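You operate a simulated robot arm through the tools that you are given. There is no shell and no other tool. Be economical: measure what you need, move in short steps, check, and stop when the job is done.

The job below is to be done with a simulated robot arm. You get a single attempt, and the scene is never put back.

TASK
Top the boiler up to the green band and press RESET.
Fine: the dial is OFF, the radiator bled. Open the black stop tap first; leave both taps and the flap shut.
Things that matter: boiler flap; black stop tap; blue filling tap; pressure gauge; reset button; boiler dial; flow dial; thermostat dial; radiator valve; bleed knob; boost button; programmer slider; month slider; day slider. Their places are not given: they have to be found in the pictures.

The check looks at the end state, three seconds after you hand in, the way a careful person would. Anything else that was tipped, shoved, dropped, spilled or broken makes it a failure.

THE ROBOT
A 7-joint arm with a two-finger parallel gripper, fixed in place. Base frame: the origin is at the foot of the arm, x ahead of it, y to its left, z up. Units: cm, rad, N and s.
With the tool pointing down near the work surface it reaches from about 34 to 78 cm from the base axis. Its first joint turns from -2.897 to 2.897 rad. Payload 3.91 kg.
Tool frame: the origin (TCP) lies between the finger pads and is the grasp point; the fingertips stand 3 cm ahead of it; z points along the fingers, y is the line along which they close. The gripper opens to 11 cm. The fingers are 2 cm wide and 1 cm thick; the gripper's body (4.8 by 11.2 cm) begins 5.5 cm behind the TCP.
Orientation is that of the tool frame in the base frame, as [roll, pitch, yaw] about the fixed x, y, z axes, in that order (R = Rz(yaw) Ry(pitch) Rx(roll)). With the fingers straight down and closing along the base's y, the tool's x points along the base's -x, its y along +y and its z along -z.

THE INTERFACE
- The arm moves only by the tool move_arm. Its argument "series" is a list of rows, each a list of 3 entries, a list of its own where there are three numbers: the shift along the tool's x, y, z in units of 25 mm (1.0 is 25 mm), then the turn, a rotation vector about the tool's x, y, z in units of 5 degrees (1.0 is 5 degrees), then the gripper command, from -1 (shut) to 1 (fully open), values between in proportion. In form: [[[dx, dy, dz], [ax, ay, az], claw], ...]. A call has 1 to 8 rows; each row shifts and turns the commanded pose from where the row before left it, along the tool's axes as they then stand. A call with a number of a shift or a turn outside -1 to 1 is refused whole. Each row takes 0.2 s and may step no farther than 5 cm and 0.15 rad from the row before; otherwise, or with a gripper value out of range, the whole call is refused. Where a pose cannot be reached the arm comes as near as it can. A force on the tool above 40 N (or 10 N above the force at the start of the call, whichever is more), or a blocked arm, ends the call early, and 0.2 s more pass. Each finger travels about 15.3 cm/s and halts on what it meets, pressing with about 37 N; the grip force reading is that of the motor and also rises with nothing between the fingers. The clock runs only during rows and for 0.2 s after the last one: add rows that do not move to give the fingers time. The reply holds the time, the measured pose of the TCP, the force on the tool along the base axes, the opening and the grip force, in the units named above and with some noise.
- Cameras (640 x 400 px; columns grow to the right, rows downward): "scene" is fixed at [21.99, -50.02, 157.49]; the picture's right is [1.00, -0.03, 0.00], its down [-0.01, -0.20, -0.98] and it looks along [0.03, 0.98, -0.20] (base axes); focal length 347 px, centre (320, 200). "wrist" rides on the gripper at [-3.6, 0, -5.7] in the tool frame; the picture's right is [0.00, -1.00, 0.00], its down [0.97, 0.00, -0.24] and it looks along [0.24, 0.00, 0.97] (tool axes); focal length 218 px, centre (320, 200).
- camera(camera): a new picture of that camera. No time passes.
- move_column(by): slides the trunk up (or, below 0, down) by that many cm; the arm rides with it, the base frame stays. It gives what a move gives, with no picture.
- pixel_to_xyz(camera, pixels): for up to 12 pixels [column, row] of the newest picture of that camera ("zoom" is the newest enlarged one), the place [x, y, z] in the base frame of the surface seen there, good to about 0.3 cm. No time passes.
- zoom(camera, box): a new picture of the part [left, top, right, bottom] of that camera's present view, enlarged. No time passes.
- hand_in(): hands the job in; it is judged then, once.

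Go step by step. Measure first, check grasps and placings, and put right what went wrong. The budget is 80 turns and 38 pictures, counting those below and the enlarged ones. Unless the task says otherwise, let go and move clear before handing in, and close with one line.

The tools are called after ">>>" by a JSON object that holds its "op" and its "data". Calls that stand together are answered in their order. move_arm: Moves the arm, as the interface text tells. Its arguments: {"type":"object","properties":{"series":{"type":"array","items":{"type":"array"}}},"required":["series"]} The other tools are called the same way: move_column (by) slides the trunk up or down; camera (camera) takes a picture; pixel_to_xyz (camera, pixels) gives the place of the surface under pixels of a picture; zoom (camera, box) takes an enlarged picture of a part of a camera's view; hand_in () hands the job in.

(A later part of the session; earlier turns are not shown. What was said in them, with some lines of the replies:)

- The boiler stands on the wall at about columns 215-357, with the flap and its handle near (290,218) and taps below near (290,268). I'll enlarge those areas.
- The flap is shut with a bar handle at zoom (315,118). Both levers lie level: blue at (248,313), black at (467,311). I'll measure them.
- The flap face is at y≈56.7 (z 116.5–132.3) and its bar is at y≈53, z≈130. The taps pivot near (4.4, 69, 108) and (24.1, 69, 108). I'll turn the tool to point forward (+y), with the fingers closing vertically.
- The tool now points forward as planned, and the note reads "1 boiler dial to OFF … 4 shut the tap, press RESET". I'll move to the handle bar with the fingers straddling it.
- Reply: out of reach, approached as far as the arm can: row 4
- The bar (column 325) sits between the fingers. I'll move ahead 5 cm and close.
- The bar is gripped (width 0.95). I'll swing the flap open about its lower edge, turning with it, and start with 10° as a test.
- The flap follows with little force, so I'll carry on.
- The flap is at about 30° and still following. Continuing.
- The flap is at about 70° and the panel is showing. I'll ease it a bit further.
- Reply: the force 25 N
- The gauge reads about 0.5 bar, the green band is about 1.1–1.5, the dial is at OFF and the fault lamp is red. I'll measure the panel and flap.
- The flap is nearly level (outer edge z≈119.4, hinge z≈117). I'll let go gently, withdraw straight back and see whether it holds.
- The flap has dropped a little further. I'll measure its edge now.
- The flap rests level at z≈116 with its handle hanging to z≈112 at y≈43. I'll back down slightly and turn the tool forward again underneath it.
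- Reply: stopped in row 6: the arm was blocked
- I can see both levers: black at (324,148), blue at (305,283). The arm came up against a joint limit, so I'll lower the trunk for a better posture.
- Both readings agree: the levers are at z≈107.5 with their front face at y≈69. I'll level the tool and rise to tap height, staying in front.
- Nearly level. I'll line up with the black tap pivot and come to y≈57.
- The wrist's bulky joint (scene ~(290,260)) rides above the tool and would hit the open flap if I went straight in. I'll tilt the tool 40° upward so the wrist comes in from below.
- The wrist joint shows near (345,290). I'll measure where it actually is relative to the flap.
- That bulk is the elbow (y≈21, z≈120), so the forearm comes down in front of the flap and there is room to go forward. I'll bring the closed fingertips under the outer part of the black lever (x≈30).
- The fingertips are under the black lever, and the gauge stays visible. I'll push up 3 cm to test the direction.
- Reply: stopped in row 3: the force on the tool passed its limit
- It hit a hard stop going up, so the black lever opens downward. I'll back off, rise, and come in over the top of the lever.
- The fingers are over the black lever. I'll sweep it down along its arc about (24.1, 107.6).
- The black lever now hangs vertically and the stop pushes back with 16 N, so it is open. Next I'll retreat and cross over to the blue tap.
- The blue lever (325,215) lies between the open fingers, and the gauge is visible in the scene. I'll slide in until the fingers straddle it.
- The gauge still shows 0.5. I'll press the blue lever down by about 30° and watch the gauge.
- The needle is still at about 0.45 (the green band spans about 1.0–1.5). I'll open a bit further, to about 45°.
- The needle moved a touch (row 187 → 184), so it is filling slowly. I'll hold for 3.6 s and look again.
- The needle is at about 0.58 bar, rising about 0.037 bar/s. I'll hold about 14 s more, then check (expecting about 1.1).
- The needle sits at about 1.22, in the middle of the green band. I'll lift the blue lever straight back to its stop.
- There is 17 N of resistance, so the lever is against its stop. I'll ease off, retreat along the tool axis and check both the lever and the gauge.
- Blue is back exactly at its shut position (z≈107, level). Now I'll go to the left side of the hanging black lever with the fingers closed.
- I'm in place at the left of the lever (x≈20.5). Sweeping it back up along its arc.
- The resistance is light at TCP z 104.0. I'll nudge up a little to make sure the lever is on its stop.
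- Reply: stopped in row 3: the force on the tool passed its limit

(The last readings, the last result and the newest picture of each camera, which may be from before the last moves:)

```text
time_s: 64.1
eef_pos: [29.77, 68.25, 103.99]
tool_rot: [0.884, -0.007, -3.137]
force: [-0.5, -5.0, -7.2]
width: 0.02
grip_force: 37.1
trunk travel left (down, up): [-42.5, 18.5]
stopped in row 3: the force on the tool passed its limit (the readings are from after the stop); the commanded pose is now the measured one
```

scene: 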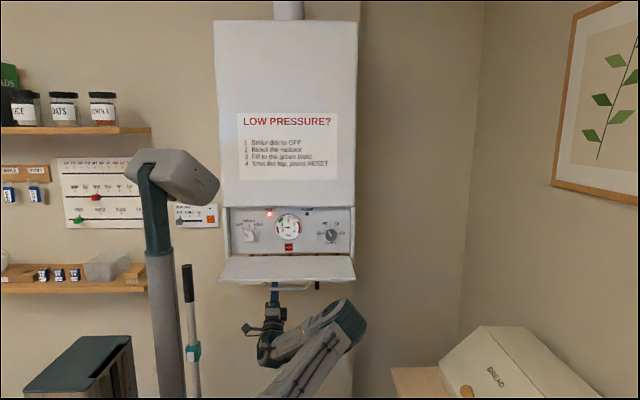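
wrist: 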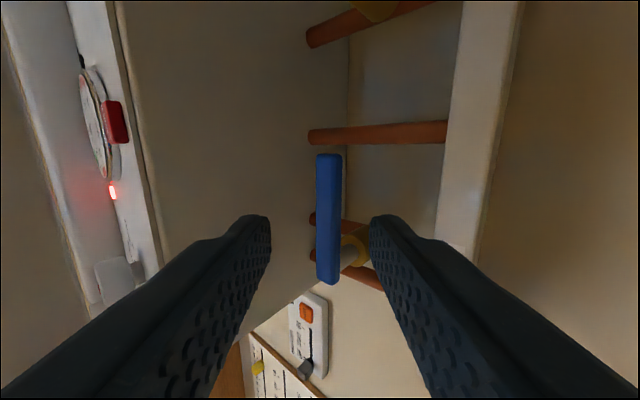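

The hard stop is confirmed, so the black tap is shut. I'll back out low in front of the flap before rising to the RESET button.

>>> {"op": "move_arm", "data": {"series": [[[0, -0.2, -0.8], [-0.2, 0, 0], -1], [[0, 0, -1], [0, 0, 0], -1], [[0, 0, -1], [0, 0, 0], -1], [[0, 0, -1], [0, 0, 0], -1], [[0, 0, 0], [0, 0, 0], -1]]}}

>>> {"op": "camera", "data": {"camera": "wrist"}}

>>> {"op": "move_arm", "data": {"series": [[[0, 0.79, -0.94], [0, 0, 0], -1], [[0, 0.79, -0.94], [0, 0, 0], -1], [[0, 0.79, -0.94], [0, 0, 0], -1], [[0, 0.79, -0.94], [0, 0, 0], -1], [[0, 0.79, -0.94], [0, 0, 0], -1], [[0, 0.79, -0.94], [0, 0, 0], -1], [[0, 0.79, -0.94], [0, 0, 0], -1], [[0, 0.79, -0.94], [0, 0, 0], -1]]}}

```text
time_s: 65.3
eef_pos: [29.46, 61.33, 97.48]
tool_rot: [0.864, -0.007, -3.138]
force: [0.0, 0.0, -0.7]
width: 0.0
grip_force: 37.0
trunk travel left (down, up): [-42.5, 18.5]
```

```text
6 pictures are left
```

wrist: 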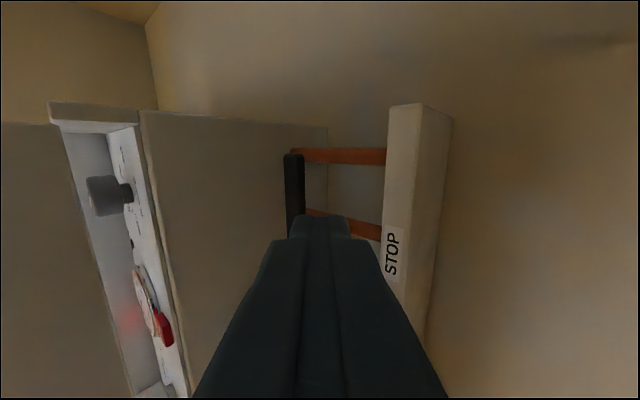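

```text
time_s: 67.1
eef_pos: [29.69, 36.69, 97.24]
tool_rot: [0.864, -0.007, -3.139]
force: [0.2, 0.2, 0.2]
width: 0.01
grip_force: 37.4
trunk travel left (down, up): [-42.5, 18.5]
```

The black lever (295,190) is level and parallel with its first position. I'll step back 3 cm, then raise the trunk by 15.

>>> {"op": "move_arm", "data": {"series": [[[0, 0.39, -0.46], [0, 0, 0], -1], [[0, 0.39, -0.46], [0, 0, 0], -1], [[0, 0, 0], [0, 0, 0], -1]]}}

>>> {"op": "move_column", "data": {"by": 15}}

>>> {"op": "move_arm", "data": {"series": [[[0, 0.76, 0.65], [0, 0, 0], -1], [[0, 0.76, 0.65], [0, 0, 0], -1], [[0, 0.76, 0.65], [0, 0, 0], -1], [[0, 0.76, 0.65], [0, 0, 0], -1], [[0, 0.76, 0.65], [0, 0, 0], -1], [[0, 0.76, 0.65], [0, 0, 0], -1], [[0, 0.76, 0.65], [0, 0, 0], -1], [[0, 0.76, 0.65], [0, 0, 0], -1]]}}

```text
time_s: 67.9
eef_pos: [29.6, 33.76, 97.37]
tool_rot: [0.863, -0.006, -3.139]
force: [0.3, 0.4, 1.1]
width: 0.0
grip_force: 37.3
trunk travel left (down, up): [-42.5, 18.5]
```

```text
time_s: 69.7
eef_pos: [29.53, 33.76, 112.35]
tool_rot: [0.865, -0.007, -3.141]
force: [-0.6, -0.2, -0.2]
width: 0.02
grip_force: 37.2
trunk travel left (down, up): [-57.5, 3.5]
```

```text
time_s: 71.5
eef_pos: [29.75, 33.66, 132.27]
tool_rot: [0.864, -0.01, -3.136]
force: [-1.2, 0.6, 0.4]
width: 0.0
grip_force: 37.1
trunk travel left (down, up): [-57.5, 3.5]
```

I'm clear above the flap height at (29.7, 33.7, 132). I'll turn the tool to point forward and 45° down while centring on RESET (x≈14.6).

>>> {"op": "move_arm", "data": {"series": [[[0.355, 0, 0], [1, 0, 0], -1], [[0.355, 0, 0], [1, 0, 0], -1], [[0.355, 0, 0], [1, 0, 0], -1], [[0.355, 0, 0], [1, 0, 0], -1], [[0.355, 0, 0], [1, 0, 0], -1], [[0.355, 0, 0], [1, 0, 0], -1], [[0.355, 0, 0], [1, 0, 0], -1], [[0.355, 0, 0], [1, 0, 0], -1]]}}

>>> {"op": "move_arm", "data": {"series": [[[0.355, 0, 0], [1, 0, 0], -1], [[0.355, 0, 0], [1, 0, 0], -1], [[0.355, 0, 0], [1, 0, 0], -1], [[0.355, 0, 0], [1, 0, 0], -1], [[0.355, 0, 0], [1, 0, 0], -1], [[0.355, 0, 0], [1, 0, 0], -1], [[0.355, 0, 0], [1, 0, 0], -1], [[0.355, 0, 0], [1, 0, 0], -1]]}}

>>> {"op": "move_arm", "data": {"series": [[[0.355, 0, 0], [1, 0, 0], -1], [[0, 0, 0], [0, 0, 0], -1]]}}

```text
time_s: 73.2
eef_pos: [23.09, 33.95, 132.58]
tool_rot: [1.563, -0.007, -3.139]
force: [-1.4, -0.6, -0.2]
width: 0.01
grip_force: 36.9
out of reach, approached as far as the arm can: row 4
trunk travel left (down, up): [-57.5, 3.5]
```

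```text
time_s: 75.0
eef_pos: [16.03, 33.98, 132.76]
tool_rot: [2.26, -0.006, -3.14]
force: [0.3, 0.6, -0.2]
width: 0.0
grip_force: 37.3
trunk travel left (down, up): [-57.5, 3.5]
```

```text
time_s: 75.7
eef_pos: [14.95, 33.82, 132.63]
tool_rot: [2.348, -0.007, -3.14]
force: [-0.3, 0.8, 0.1]
width: 0.0
grip_force: 37.0
trunk travel left (down, up): [-57.5, 3.5]
```

Now I'll descend over the open flap toward the RESET button.

>>> {"op": "move_arm", "data": {"series": [[[0.02, 0.27, 0.92], [0, 0, 0], -1], [[0.02, 0.27, 0.92], [0, 0, 0], -1], [[0.02, 0.27, 0.92], [0, 0, 0], -1], [[0.02, 0.27, 0.92], [0, 0, 0], -1], [[0.02, 0.27, 0.92], [0, 0, 0], -1], [[0.02, 0.27, 0.92], [0, 0, 0], -1], [[0.02, 0.27, 0.92], [0, 0, 0], -1], [[0, 0, 0], [0, 0, 0], -1]]}}

>>> {"op": "move_arm", "data": {"series": [[[0, 0.25, 0.92], [0, 0, 0], -1], [[0, 0.25, 0.92], [0, 0, 0], -1], [[0, 0.2, 0.6], [0, 0, 0], -1], [[0, 0, 0], [0, 0, 0], -1]]}}

>>> {"op": "camera", "data": {"camera": "wrist"}}

```text
time_s: 77.5
eef_pos: [14.47, 48.84, 124.88]
tool_rot: [2.347, -0.008, -3.137]
force: [-0.1, 0.1, -0.2]
width: 0.0
grip_force: 36.7
trunk travel left (down, up): [-57.5, 3.5]
```

```text
time_s: 78.5
eef_pos: [14.65, 54.29, 121.52]
tool_rot: [2.348, -0.008, -3.139]
force: [0.2, 0.6, 0.5]
width: 0.01
grip_force: 37.2
trunk travel left (down, up): [-57.5, 3.5]
```

```text
5 pictures are left
```

wrist: 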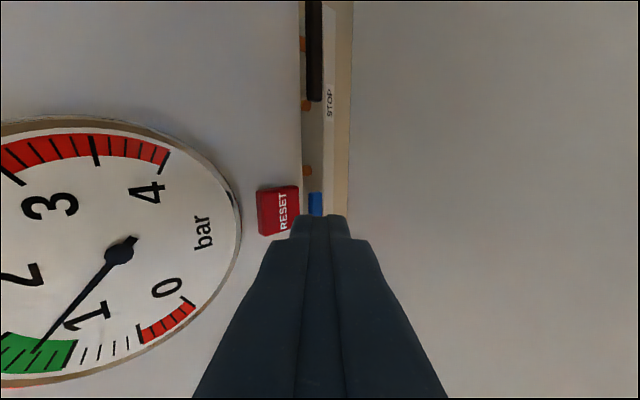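

The gauge shows about 1.25, in the green. RESET is at (278,210); I'll measure it precisely.

>>> {"op": "pixel_to_xyz", "data": {"camera": "wrist", "pixels": [[283, 211], [283, 192], [286, 228], [297, 207], [263, 213], [298, 240], [420, 215]]}}

```text
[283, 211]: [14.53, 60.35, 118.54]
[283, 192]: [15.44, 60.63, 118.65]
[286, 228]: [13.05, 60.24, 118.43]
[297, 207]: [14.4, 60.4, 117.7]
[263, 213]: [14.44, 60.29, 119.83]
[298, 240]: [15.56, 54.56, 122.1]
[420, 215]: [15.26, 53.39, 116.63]
```

RESET's face is at (14.4, 60.3, 118.7). I'll approach it and press along +y in small steps.

>>> {"op": "move_arm", "data": {"series": [[[0.05, 0.24, 0.53], [0, 0, 0], -1], [[0.05, 0.23, 0.52], [0, 0, 0], -1], [[0, 0.112, 0.114], [0, 0, 0], -1], [[0, 0.112, 0.114], [0, 0, 0], -1], [[0, 0.07, 0.07], [0, 0, 0], -1], [[0, 0, 0], [0, 0, 0], -1]]}}

>>> {"op": "zoom", "data": {"camera": "scene", "box": [210, 195, 370, 295]}}

```text
time_s: 79.8
eef_pos: [14.45, 57.97, 120.73]
tool_rot: [2.35, -0.007, -3.137]
force: [0.4, -6.2, -2.2]
width: 0.0
grip_force: 36.6
trunk travel left (down, up): [-57.5, 3.5]
```

```text
4.00 times, centred on (290, 245) of scene
```

zoom: 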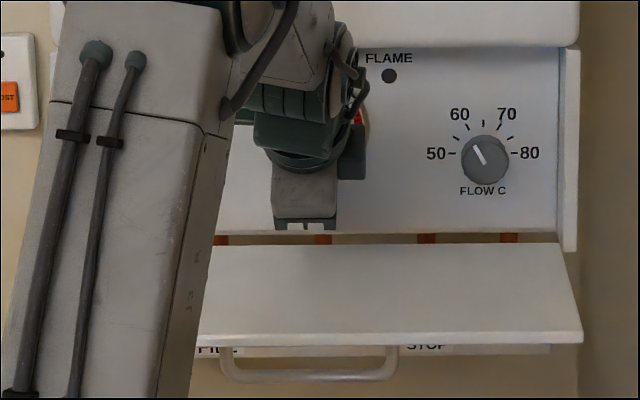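

There is a 6 N reaction, so I'm in contact. I'll press a little further, then withdraw and check the lamp.

>>> {"op": "move_arm", "data": {"series": [[[0, 0.07, 0.07], [0, 0, 0], -1], [[0, 0.07, 0.07], [0, 0, 0], -1], [[0, 0.07, 0.07], [0, 0, 0], -1], [[0, 0, 0], [0, 0, 0], -1], [[0, 0, 0], [0, 0, 0], -1]]}}

>>> {"op": "move_arm", "data": {"series": [[[0, -0.3, -0.3], [0, 0, 0], -1], [[0, -0.3, -0.5], [0, 0, 0], -1], [[0, -0.25, -0.92], [0, 0, 0], -1], [[0, -0.25, -0.92], [0, 0, 0], -1], [[0, -0.25, -0.92], [0, 0, 0], -1], [[0, -0.25, -0.92], [0, 0, 0], -1], [[0, -0.25, -0.92], [0, 0, 0], -1], [[0, -0.25, -0.92], [0, 0, 0], -1]]}}

>>> {"op": "move_arm", "data": {"series": [[[0, -0.25, -0.92], [0, 0, 0], -1], [[0, -0.25, -0.92], [0, 0, 0], -1], [[0, -0.25, -0.92], [0, 0, 0], -1], [[0, 0, 0], [0, 0, 0], -1]]}}

>>> {"op": "camera", "data": {"camera": "wrist"}}

```text
time_s: 81.0
eef_pos: [14.35, 58.24, 120.94]
tool_rot: [2.347, -0.009, -3.139]
force: [2.7, -35.8, -3.7]
width: 0.0
grip_force: 36.9
trunk travel left (down, up): [-57.5, 3.5]
```

```text
time_s: 82.8
eef_pos: [14.43, 43.76, 128.12]
tool_rot: [2.347, -0.007, -3.139]
force: [-0.4, -0.4, -0.1]
width: 0.0
grip_force: 37.0
trunk travel left (down, up): [-57.5, 3.5]
```

```text
time_s: 83.8
eef_pos: [14.68, 37.49, 131.66]
tool_rot: [2.349, -0.006, -3.139]
force: [0.0, 0.0, -0.3]
width: 0.01
grip_force: 36.8
trunk travel left (down, up): [-57.5, 3.5]
```

```text
3 pictures are left
```

wrist: 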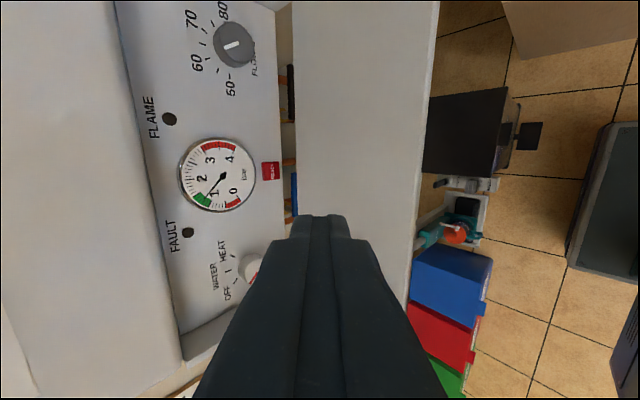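

The FAULT lamp is out and the gauge is in the green. Now I'll shut the flap: go back, tilt the tool up and go under the flap's right part (x≈26, clear of the handle).

>>> {"op": "move_arm", "data": {"series": [[[-0.27, -0.55, -0.55], [0, 0, 0], -1], [[-0.27, -0.55, -0.55], [-1, 0, 0], -1], [[-0.27, 0, 0], [-1, 0, 0], -1], [[-0.27, 0, 0], [-1, 0, 0], -1], [[-0.27, 0, 0], [-1, 0, 0], -1], [[-0.27, 0, 0], [-1, 0, 0], -1], [[-0.27, 0, 0], [-1, 0, 0], -1], [[-0.27, 0, 0], [-1, 0, 0], -1]]}}

>>> {"op": "move_arm", "data": {"series": [[[-0.27, 0, 0], [-1, 0, 0], -1], [[-0.27, 0, 0], [-1, 0, 0], -1], [[-0.27, 0, 0], [-1, 0, 0], -1], [[-0.27, 0, 0], [-1, 0, 0], -1], [[-0.27, 0, 0], [-1, 0, 0], -1], [[-0.27, 0, 0], [-1, 0, 0], -1], [[-0.27, 0, 0], [-1, 0, 0], -1], [[-0.27, 0, 0], [-1, 0, 0], -1]]}}

>>> {"op": "move_arm", "data": {"series": [[[-0.27, 0, 0], [-1, 0, 0], -1], [[0, 0, 0], [-1, 0, 0], -1], [[0, 0, 0], [0, 0, 0], -1]]}}

```text
time_s: 85.7
eef_pos: [20.04, 33.76, 131.65]
tool_rot: [1.734, -0.007, -3.139]
force: [0.4, -0.1, -0.5]
width: 0.0
grip_force: 37.6
trunk travel left (down, up): [-57.5, 3.5]
```

```text
time_s: 87.5
eef_pos: [27.0, 35.06, 133.15]
tool_rot: [1.036, -0.007, -3.138]
force: [0.5, 0.0, -0.2]
width: 0.01
grip_force: 36.8
out of reach, approached as far as the arm can: row 2, 3, 4, 6
trunk travel left (down, up): [-57.5, 3.5]
```

```text
time_s: 88.2
eef_pos: [27.58, 35.04, 133.19]
tool_rot: [0.863, -0.008, -3.138]
force: [0.4, -0.4, 0.5]
width: 0.0
grip_force: 36.7
trunk travel left (down, up): [-57.5, 3.5]
```

I'm at (27.6, 35, 133), tilted up. Now I'll lower in front of the flap edge to below it.

>>> {"op": "move_arm", "data": {"series": [[[0, 0.3, -0.4], [0, 0, 0], -1], [[0, -0.9, -0.77], [0, 0, 0], -1], [[0, -0.9, -0.77], [0, 0, 0], -1], [[0, -0.9, -0.77], [0, 0, 0], -1], [[0, -0.9, -0.77], [0, 0, 0], -1], [[0, -0.9, -0.77], [0, 0, 0], -1], [[0, -0.9, -0.77], [0, 0, 0], -1], [[0, -0.9, -0.77], [0, 0, 0], -1]]}}

>>> {"op": "move_arm", "data": {"series": [[[0, -0.9, -0.77], [0, 0, 0], -1], [[0, 0, 0], [0, 0, 0], -1]]}}

```text
time_s: 90.0
eef_pos: [27.47, 33.77, 112.33]
tool_rot: [0.862, -0.008, -3.139]
force: [0.2, -0.4, 0.0]
width: 0.03
grip_force: 36.7
trunk travel left (down, up): [-57.5, 3.5]
```

```text
time_s: 90.7
eef_pos: [27.55, 33.8, 109.31]
tool_rot: [0.863, -0.006, -3.138]
force: [0.8, 0.7, -0.3]
width: 0.03
grip_force: 37.5
trunk travel left (down, up): [-57.5, 3.5]
```

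Clear below the flap. I'll slide under it, then lift to touch its underside.

>>> {"op": "move_arm", "data": {"series": [[[0.15, -0.6, 0.78], [0, 0, 0], -1], [[0.15, -0.6, 0.78], [0, 0, 0], -1], [[0.15, -0.6, 0.78], [0, 0, 0], -1], [[0.15, -0.6, 0.78], [0, 0, 0], -1], [[0, 0.41, 0.35], [0, 0, 0], -1], [[0, 0.41, 0.35], [0, 0, 0], -1], [[0, 0, 0], [0, 0, 0], -1]]}}

>>> {"op": "move_arm", "data": {"series": [[[0, 0.45, 0.44], [0, 0, 0], -1], [[0, 0.45, 0.44], [0, 0, 0], -1], [[0, 0.32, 0.54], [0, 0, 0], -1], [[0, 0.32, 0.54], [0, 0, 0], -1], [[0, 0, 0], [0, 0, 0], -1]]}}

```text
time_s: 92.2
eef_pos: [25.77, 43.81, 112.56]
tool_rot: [0.865, -0.008, -3.138]
force: [0.3, 0.0, -0.3]
width: 0.0
grip_force: 37.0
trunk travel left (down, up): [-57.5, 3.5]
```

```text
time_s: 93.5
eef_pos: [25.86, 44.83, 118.63]
tool_rot: [0.866, -0.006, -3.138]
force: [-1.0, 0.1, -2.8]
width: 0.0
grip_force: 37.0
trunk travel left (down, up): [-57.5, 3.5]
```

The flap is rising with a light load (about 3 N). I'll continue the arc up to closed.

>>> {"op": "move_arm", "data": {"series": [[[0, 0.172, 0.6], [0, 0, 0], -1], [[0, 0.172, 0.6], [0, 0, 0], -1], [[0, 0.41, 0.63], [0, 0, 0], -1], [[0, 0.41, 0.63], [0, 0, 0], -1], [[0, -0.155, 0.61], [0, 0, 0], -1], [[0, -0.155, 0.61], [0, 0, 0], -1], [[0, 0, 0], [0, 0, 0], -1]]}}

>>> {"op": "move_arm", "data": {"series": [[[0, -0.3, 0.55], [0, 0, 0], -1], [[0, -0.3, 0.55], [0, 0, 0], -1], [[0, -0.1, 0.12], [0, 0, 0], -1], [[0, -0.1, 0.12], [0, 0, 0], -1], [[0, 0, 0], [0, 0, 0], -1]]}}

>>> {"op": "camera", "data": {"camera": "scene"}}

```text
time_s: 95.0
eef_pos: [26.03, 50.45, 126.12]
tool_rot: [0.863, -0.005, -3.139]
force: [0.6, -0.8, 1.1]
width: 0.0
grip_force: 36.9
trunk travel left (down, up): [-57.5, 3.5]
```

```text
time_s: 96.2
eef_pos: [25.98, 54.02, 126.66]
tool_rot: [0.865, -0.009, -3.139]
force: [-5.4, -25.6, -21.0]
width: 0.01
grip_force: 36.7
trunk travel left (down, up): [-57.5, 3.5]
```

```text
2 pictures are left
```

scene: 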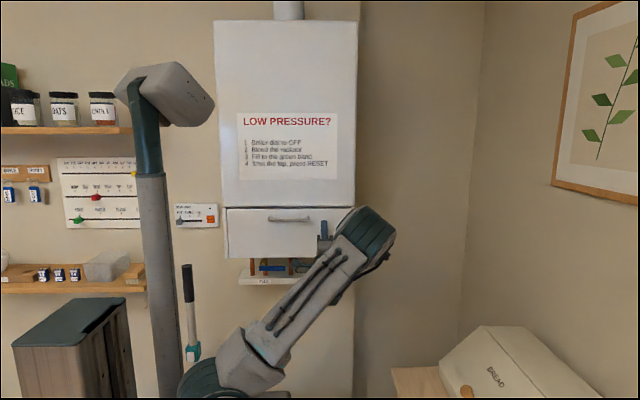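

The flap looks shut and pushes back with 25 N. I'll back away straight and check.

>>> {"op": "move_arm", "data": {"series": [[[0, 0.26, -0.3], [0, 0, 0], -1], [[0, 0.78, -0.91], [0, 0, 0], -1], [[0, 0.78, -0.91], [0, 0, 0], -1], [[0, 0.78, -0.91], [0, 0, 0], -1], [[0, 0.78, -0.91], [0, 0, 0], -1], [[0, 0.78, -0.91], [0, 0, 0], -1], [[0, 0, 0], [0, 0, 0], -1], [[0, 0, 0], [0, 0, 0], -1]]}}

>>> {"op": "zoom", "data": {"camera": "scene", "box": [210, 190, 370, 290]}}

```text
time_s: 98.0
eef_pos: [25.95, 38.46, 126.95]
tool_rot: [0.862, -0.008, -3.138]
force: [0.2, 0.4, -0.3]
width: 0.0
grip_force: 37.6
trunk travel left (down, up): [-57.5, 3.5]
```

```text
4.00 times, centred on (290, 240) of scene
```

zoom: 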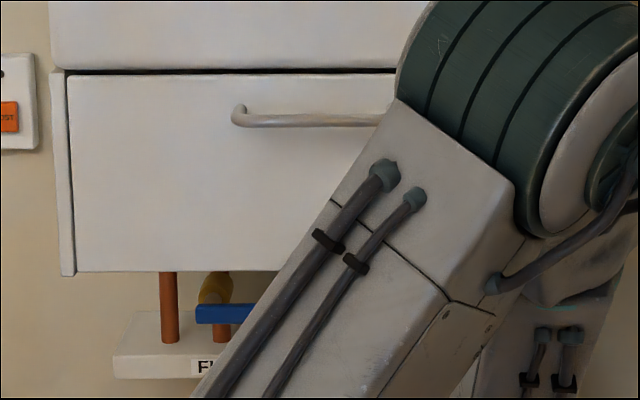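

The flap sits exactly as at the start (handle at rows 118–120) and the red glow is gone. One depth check of the flap face will confirm it is fully shut.

>>> {"op": "pixel_to_xyz", "data": {"camera": "zoom", "pixels": [[100, 85], [100, 180], [100, 262], [300, 85], [240, 118], [225, 313]]}}

```text
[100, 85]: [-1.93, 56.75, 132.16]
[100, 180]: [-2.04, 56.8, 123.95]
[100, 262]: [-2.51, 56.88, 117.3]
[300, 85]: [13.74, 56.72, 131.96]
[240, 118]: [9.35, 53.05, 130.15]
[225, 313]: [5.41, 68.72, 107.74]
```

The flap face is flush and vertical (y 56.75–56.9 from top to bottom), the blue lever is level, black was confirmed at its stop, and the arm is clear. Handing in.

>>> {"op": "hand_in", "data": {}}

```text
The job is handed in.
```

The boiler is topped up to about 1.25 bar, inside the green band. RESET is pressed with the fault lamp out, and both taps and the flap are shut.
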